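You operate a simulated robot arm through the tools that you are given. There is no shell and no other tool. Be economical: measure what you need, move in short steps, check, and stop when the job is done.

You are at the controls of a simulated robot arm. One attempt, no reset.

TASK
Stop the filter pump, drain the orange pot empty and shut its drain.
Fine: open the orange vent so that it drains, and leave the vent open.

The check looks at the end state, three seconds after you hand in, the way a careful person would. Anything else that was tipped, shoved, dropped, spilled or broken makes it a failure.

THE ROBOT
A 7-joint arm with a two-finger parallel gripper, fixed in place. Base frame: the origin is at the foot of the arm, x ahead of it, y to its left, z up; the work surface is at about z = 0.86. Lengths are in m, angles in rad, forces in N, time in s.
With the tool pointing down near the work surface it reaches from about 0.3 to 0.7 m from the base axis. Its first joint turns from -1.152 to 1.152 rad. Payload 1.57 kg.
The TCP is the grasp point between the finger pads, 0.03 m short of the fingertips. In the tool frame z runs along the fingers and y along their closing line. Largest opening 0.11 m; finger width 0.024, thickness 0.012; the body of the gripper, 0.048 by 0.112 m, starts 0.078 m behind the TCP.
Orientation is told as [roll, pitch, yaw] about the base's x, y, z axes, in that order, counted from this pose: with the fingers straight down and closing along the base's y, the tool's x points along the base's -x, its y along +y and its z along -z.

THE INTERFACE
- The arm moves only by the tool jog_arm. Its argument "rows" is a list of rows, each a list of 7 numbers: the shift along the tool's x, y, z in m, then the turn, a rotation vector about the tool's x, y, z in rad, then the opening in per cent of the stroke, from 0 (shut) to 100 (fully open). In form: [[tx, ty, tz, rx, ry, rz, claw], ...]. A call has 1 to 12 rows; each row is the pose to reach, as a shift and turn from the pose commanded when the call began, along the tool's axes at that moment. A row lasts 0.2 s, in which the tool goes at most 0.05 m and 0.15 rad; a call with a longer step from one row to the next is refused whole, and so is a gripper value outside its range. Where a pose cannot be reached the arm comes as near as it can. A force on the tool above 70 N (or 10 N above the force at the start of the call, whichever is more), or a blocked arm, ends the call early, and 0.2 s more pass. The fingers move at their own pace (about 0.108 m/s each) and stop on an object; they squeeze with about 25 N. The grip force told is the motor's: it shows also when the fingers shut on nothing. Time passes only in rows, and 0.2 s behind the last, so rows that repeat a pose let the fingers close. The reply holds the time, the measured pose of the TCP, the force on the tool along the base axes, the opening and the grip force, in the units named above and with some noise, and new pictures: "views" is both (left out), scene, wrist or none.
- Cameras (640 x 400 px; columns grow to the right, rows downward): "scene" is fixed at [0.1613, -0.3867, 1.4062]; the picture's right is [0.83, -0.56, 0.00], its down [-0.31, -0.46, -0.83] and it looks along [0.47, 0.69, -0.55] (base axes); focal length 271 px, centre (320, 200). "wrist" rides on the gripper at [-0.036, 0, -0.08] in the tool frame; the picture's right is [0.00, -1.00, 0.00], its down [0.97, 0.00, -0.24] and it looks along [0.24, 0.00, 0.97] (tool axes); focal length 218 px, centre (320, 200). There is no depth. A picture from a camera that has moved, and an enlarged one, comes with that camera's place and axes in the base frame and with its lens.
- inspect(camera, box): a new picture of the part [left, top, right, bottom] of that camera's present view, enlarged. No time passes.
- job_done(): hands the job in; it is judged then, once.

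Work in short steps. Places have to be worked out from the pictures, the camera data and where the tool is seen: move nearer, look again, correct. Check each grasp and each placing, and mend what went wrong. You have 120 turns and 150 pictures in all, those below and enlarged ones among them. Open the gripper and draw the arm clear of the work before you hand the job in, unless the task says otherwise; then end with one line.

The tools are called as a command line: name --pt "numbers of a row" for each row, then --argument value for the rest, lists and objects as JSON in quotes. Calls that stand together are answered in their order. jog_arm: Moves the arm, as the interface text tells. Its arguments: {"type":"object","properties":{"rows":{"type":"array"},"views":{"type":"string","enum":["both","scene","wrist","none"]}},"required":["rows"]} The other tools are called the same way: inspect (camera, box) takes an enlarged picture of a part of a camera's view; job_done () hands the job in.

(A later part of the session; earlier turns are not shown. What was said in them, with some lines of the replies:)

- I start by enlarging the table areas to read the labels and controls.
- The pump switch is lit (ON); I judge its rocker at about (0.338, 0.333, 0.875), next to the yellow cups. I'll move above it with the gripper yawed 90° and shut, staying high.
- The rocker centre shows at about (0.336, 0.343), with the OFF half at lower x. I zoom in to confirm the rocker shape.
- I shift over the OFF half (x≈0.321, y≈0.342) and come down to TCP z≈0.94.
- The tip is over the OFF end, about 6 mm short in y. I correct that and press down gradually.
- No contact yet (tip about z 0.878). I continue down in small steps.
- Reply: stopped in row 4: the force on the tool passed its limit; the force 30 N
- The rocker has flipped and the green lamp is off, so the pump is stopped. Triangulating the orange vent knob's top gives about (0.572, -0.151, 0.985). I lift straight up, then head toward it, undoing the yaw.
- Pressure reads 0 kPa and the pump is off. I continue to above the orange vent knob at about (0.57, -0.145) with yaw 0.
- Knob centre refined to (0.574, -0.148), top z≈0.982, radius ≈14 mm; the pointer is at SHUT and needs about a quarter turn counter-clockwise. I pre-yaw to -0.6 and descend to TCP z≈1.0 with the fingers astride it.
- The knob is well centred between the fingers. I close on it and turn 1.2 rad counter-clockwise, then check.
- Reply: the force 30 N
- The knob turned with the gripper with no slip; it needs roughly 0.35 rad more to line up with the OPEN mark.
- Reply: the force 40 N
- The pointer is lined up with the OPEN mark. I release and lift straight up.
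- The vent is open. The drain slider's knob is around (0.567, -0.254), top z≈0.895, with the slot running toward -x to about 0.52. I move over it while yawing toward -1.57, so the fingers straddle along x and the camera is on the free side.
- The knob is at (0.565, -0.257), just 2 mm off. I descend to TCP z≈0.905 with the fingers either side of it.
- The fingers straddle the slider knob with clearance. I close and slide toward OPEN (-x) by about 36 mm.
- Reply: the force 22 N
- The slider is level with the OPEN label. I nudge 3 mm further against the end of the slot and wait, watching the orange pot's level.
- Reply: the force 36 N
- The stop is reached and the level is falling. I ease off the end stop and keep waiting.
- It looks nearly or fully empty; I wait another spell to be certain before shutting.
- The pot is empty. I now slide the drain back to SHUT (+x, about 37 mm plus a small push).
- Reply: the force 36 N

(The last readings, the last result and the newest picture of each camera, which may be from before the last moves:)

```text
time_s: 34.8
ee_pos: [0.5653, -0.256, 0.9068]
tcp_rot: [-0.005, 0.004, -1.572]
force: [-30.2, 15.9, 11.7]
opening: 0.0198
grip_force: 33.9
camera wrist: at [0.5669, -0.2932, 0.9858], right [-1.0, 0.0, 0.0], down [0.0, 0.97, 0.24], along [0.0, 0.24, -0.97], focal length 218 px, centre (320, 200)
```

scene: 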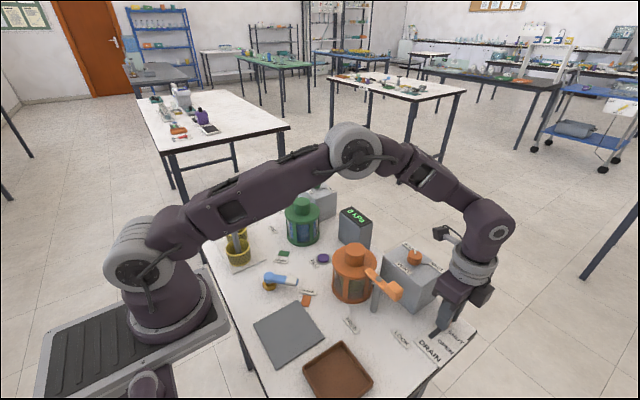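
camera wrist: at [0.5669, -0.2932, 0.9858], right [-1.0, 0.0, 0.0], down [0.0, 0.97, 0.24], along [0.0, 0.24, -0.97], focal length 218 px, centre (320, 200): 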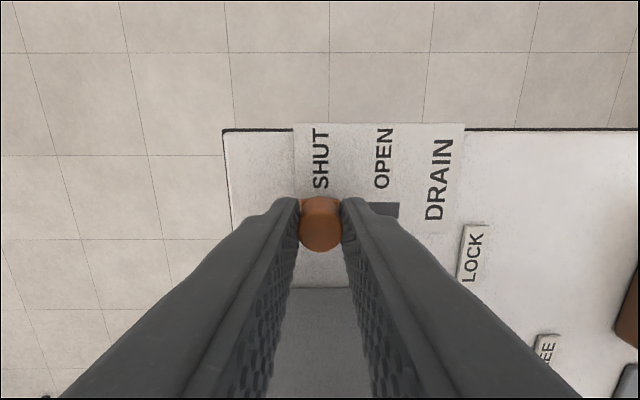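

The slider is hard against its SHUT end. I ease off, open the fingers and lift clear.

jog_arm --pt "0 -0.002 0 0 0 0 0" --pt "0 -0.002 0 0 0 0 25" --pt "0 -0.002 0 0 0 0 45" --pt "0 -0.002 0 0 0 0 45" --pt "0 -0.002 -0.04 0 0 0 45" --pt "0 -0.002 -0.09 0 0 0 45" --pt "0 -0.002 -0.14 0 0 0 45" --pt "0 -0.002 -0.19 0 0 0 45" --pt "0 -0.002 -0.24 0 0 0 45"

inspect --camera "wrist" --box '[240, 100, 400, 220]'

inspect --camera "scene" --box '[300, 220, 480, 370]'

inspect --camera "scene" --box '[200, 170, 360, 290]'

```text
time_s: 36.8
ee_pos: [0.5659, -0.2585, 1.1454]
tcp_rot: [-0.001, 0.0, -1.575]
force: [0.1, -0.3, 0.5]
opening: 0.0497
grip_force: 0.1
camera wrist: at [0.5668, -0.2949, 1.2254], right [-1.0, 0.01, 0.0], down [0.0, 0.97, 0.24], along [0.0, 0.24, -0.97], focal length 218 px, centre (320, 200)
```

scene: 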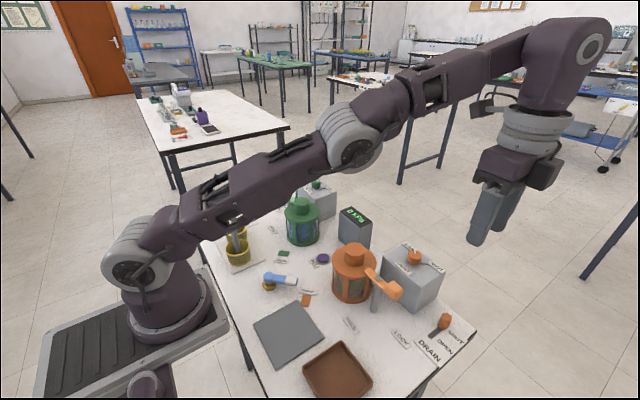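
wrist: 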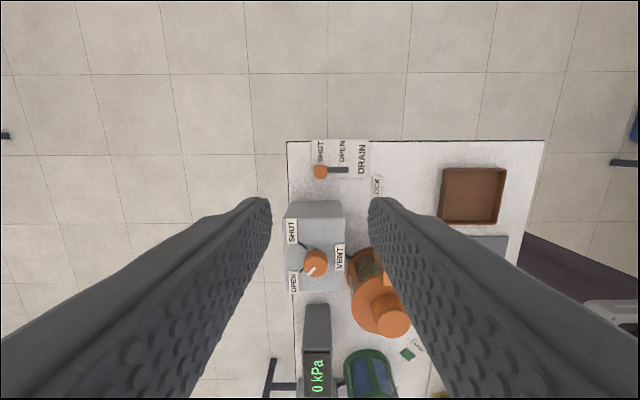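

```text
3.33 times, centred on (320, 160) of wrist
camera zoom: at [0.5668, -0.2949, 1.2254], right [-1.0, 0.01, 0.0], down [0.0, 0.97, 0.24], along [0.0, 0.24, -0.97], focal length 728 px, centre (320, 333)
```

zoom: 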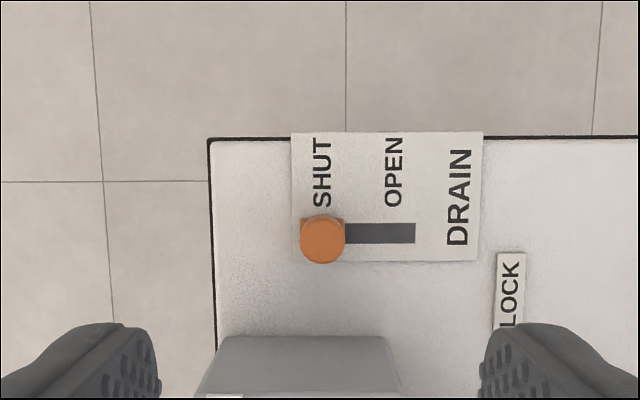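

```text
2.67 times, centred on (390, 295) of scene
camera zoom: at [0.1611, -0.3869, 1.4062], right [0.83, -0.56, 0.0], down [-0.31, -0.46, -0.83], along [0.47, 0.69, -0.55], focal length 723 px, centre (133, -53)
```

zoom: 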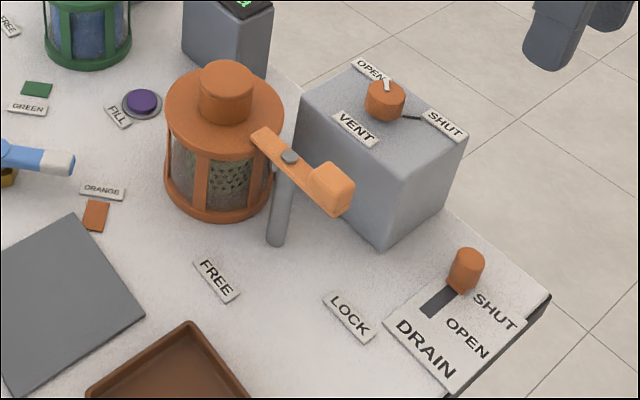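

```text
3.33 times, centred on (280, 230) of scene
camera zoom: at [0.1611, -0.3869, 1.4062], right [0.83, -0.56, 0.0], down [-0.31, -0.46, -0.83], along [0.47, 0.69, -0.55], focal length 904 px, centre (453, 100)
```

zoom: 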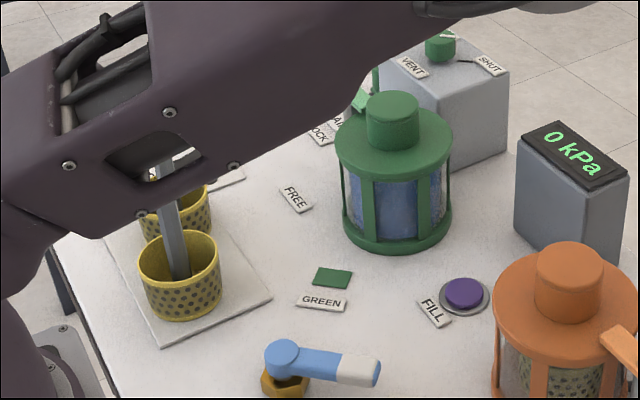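

The pump is off (0 kPa), the orange pot is empty, its drain is SHUT and its vent OPEN. Everything else is undisturbed, and the gripper is open and clear, so I hand in.

job_done

```text
The job is handed in.
```

The filter pump is stopped, the orange pot is drained empty, its drain is shut and its vent is left open.
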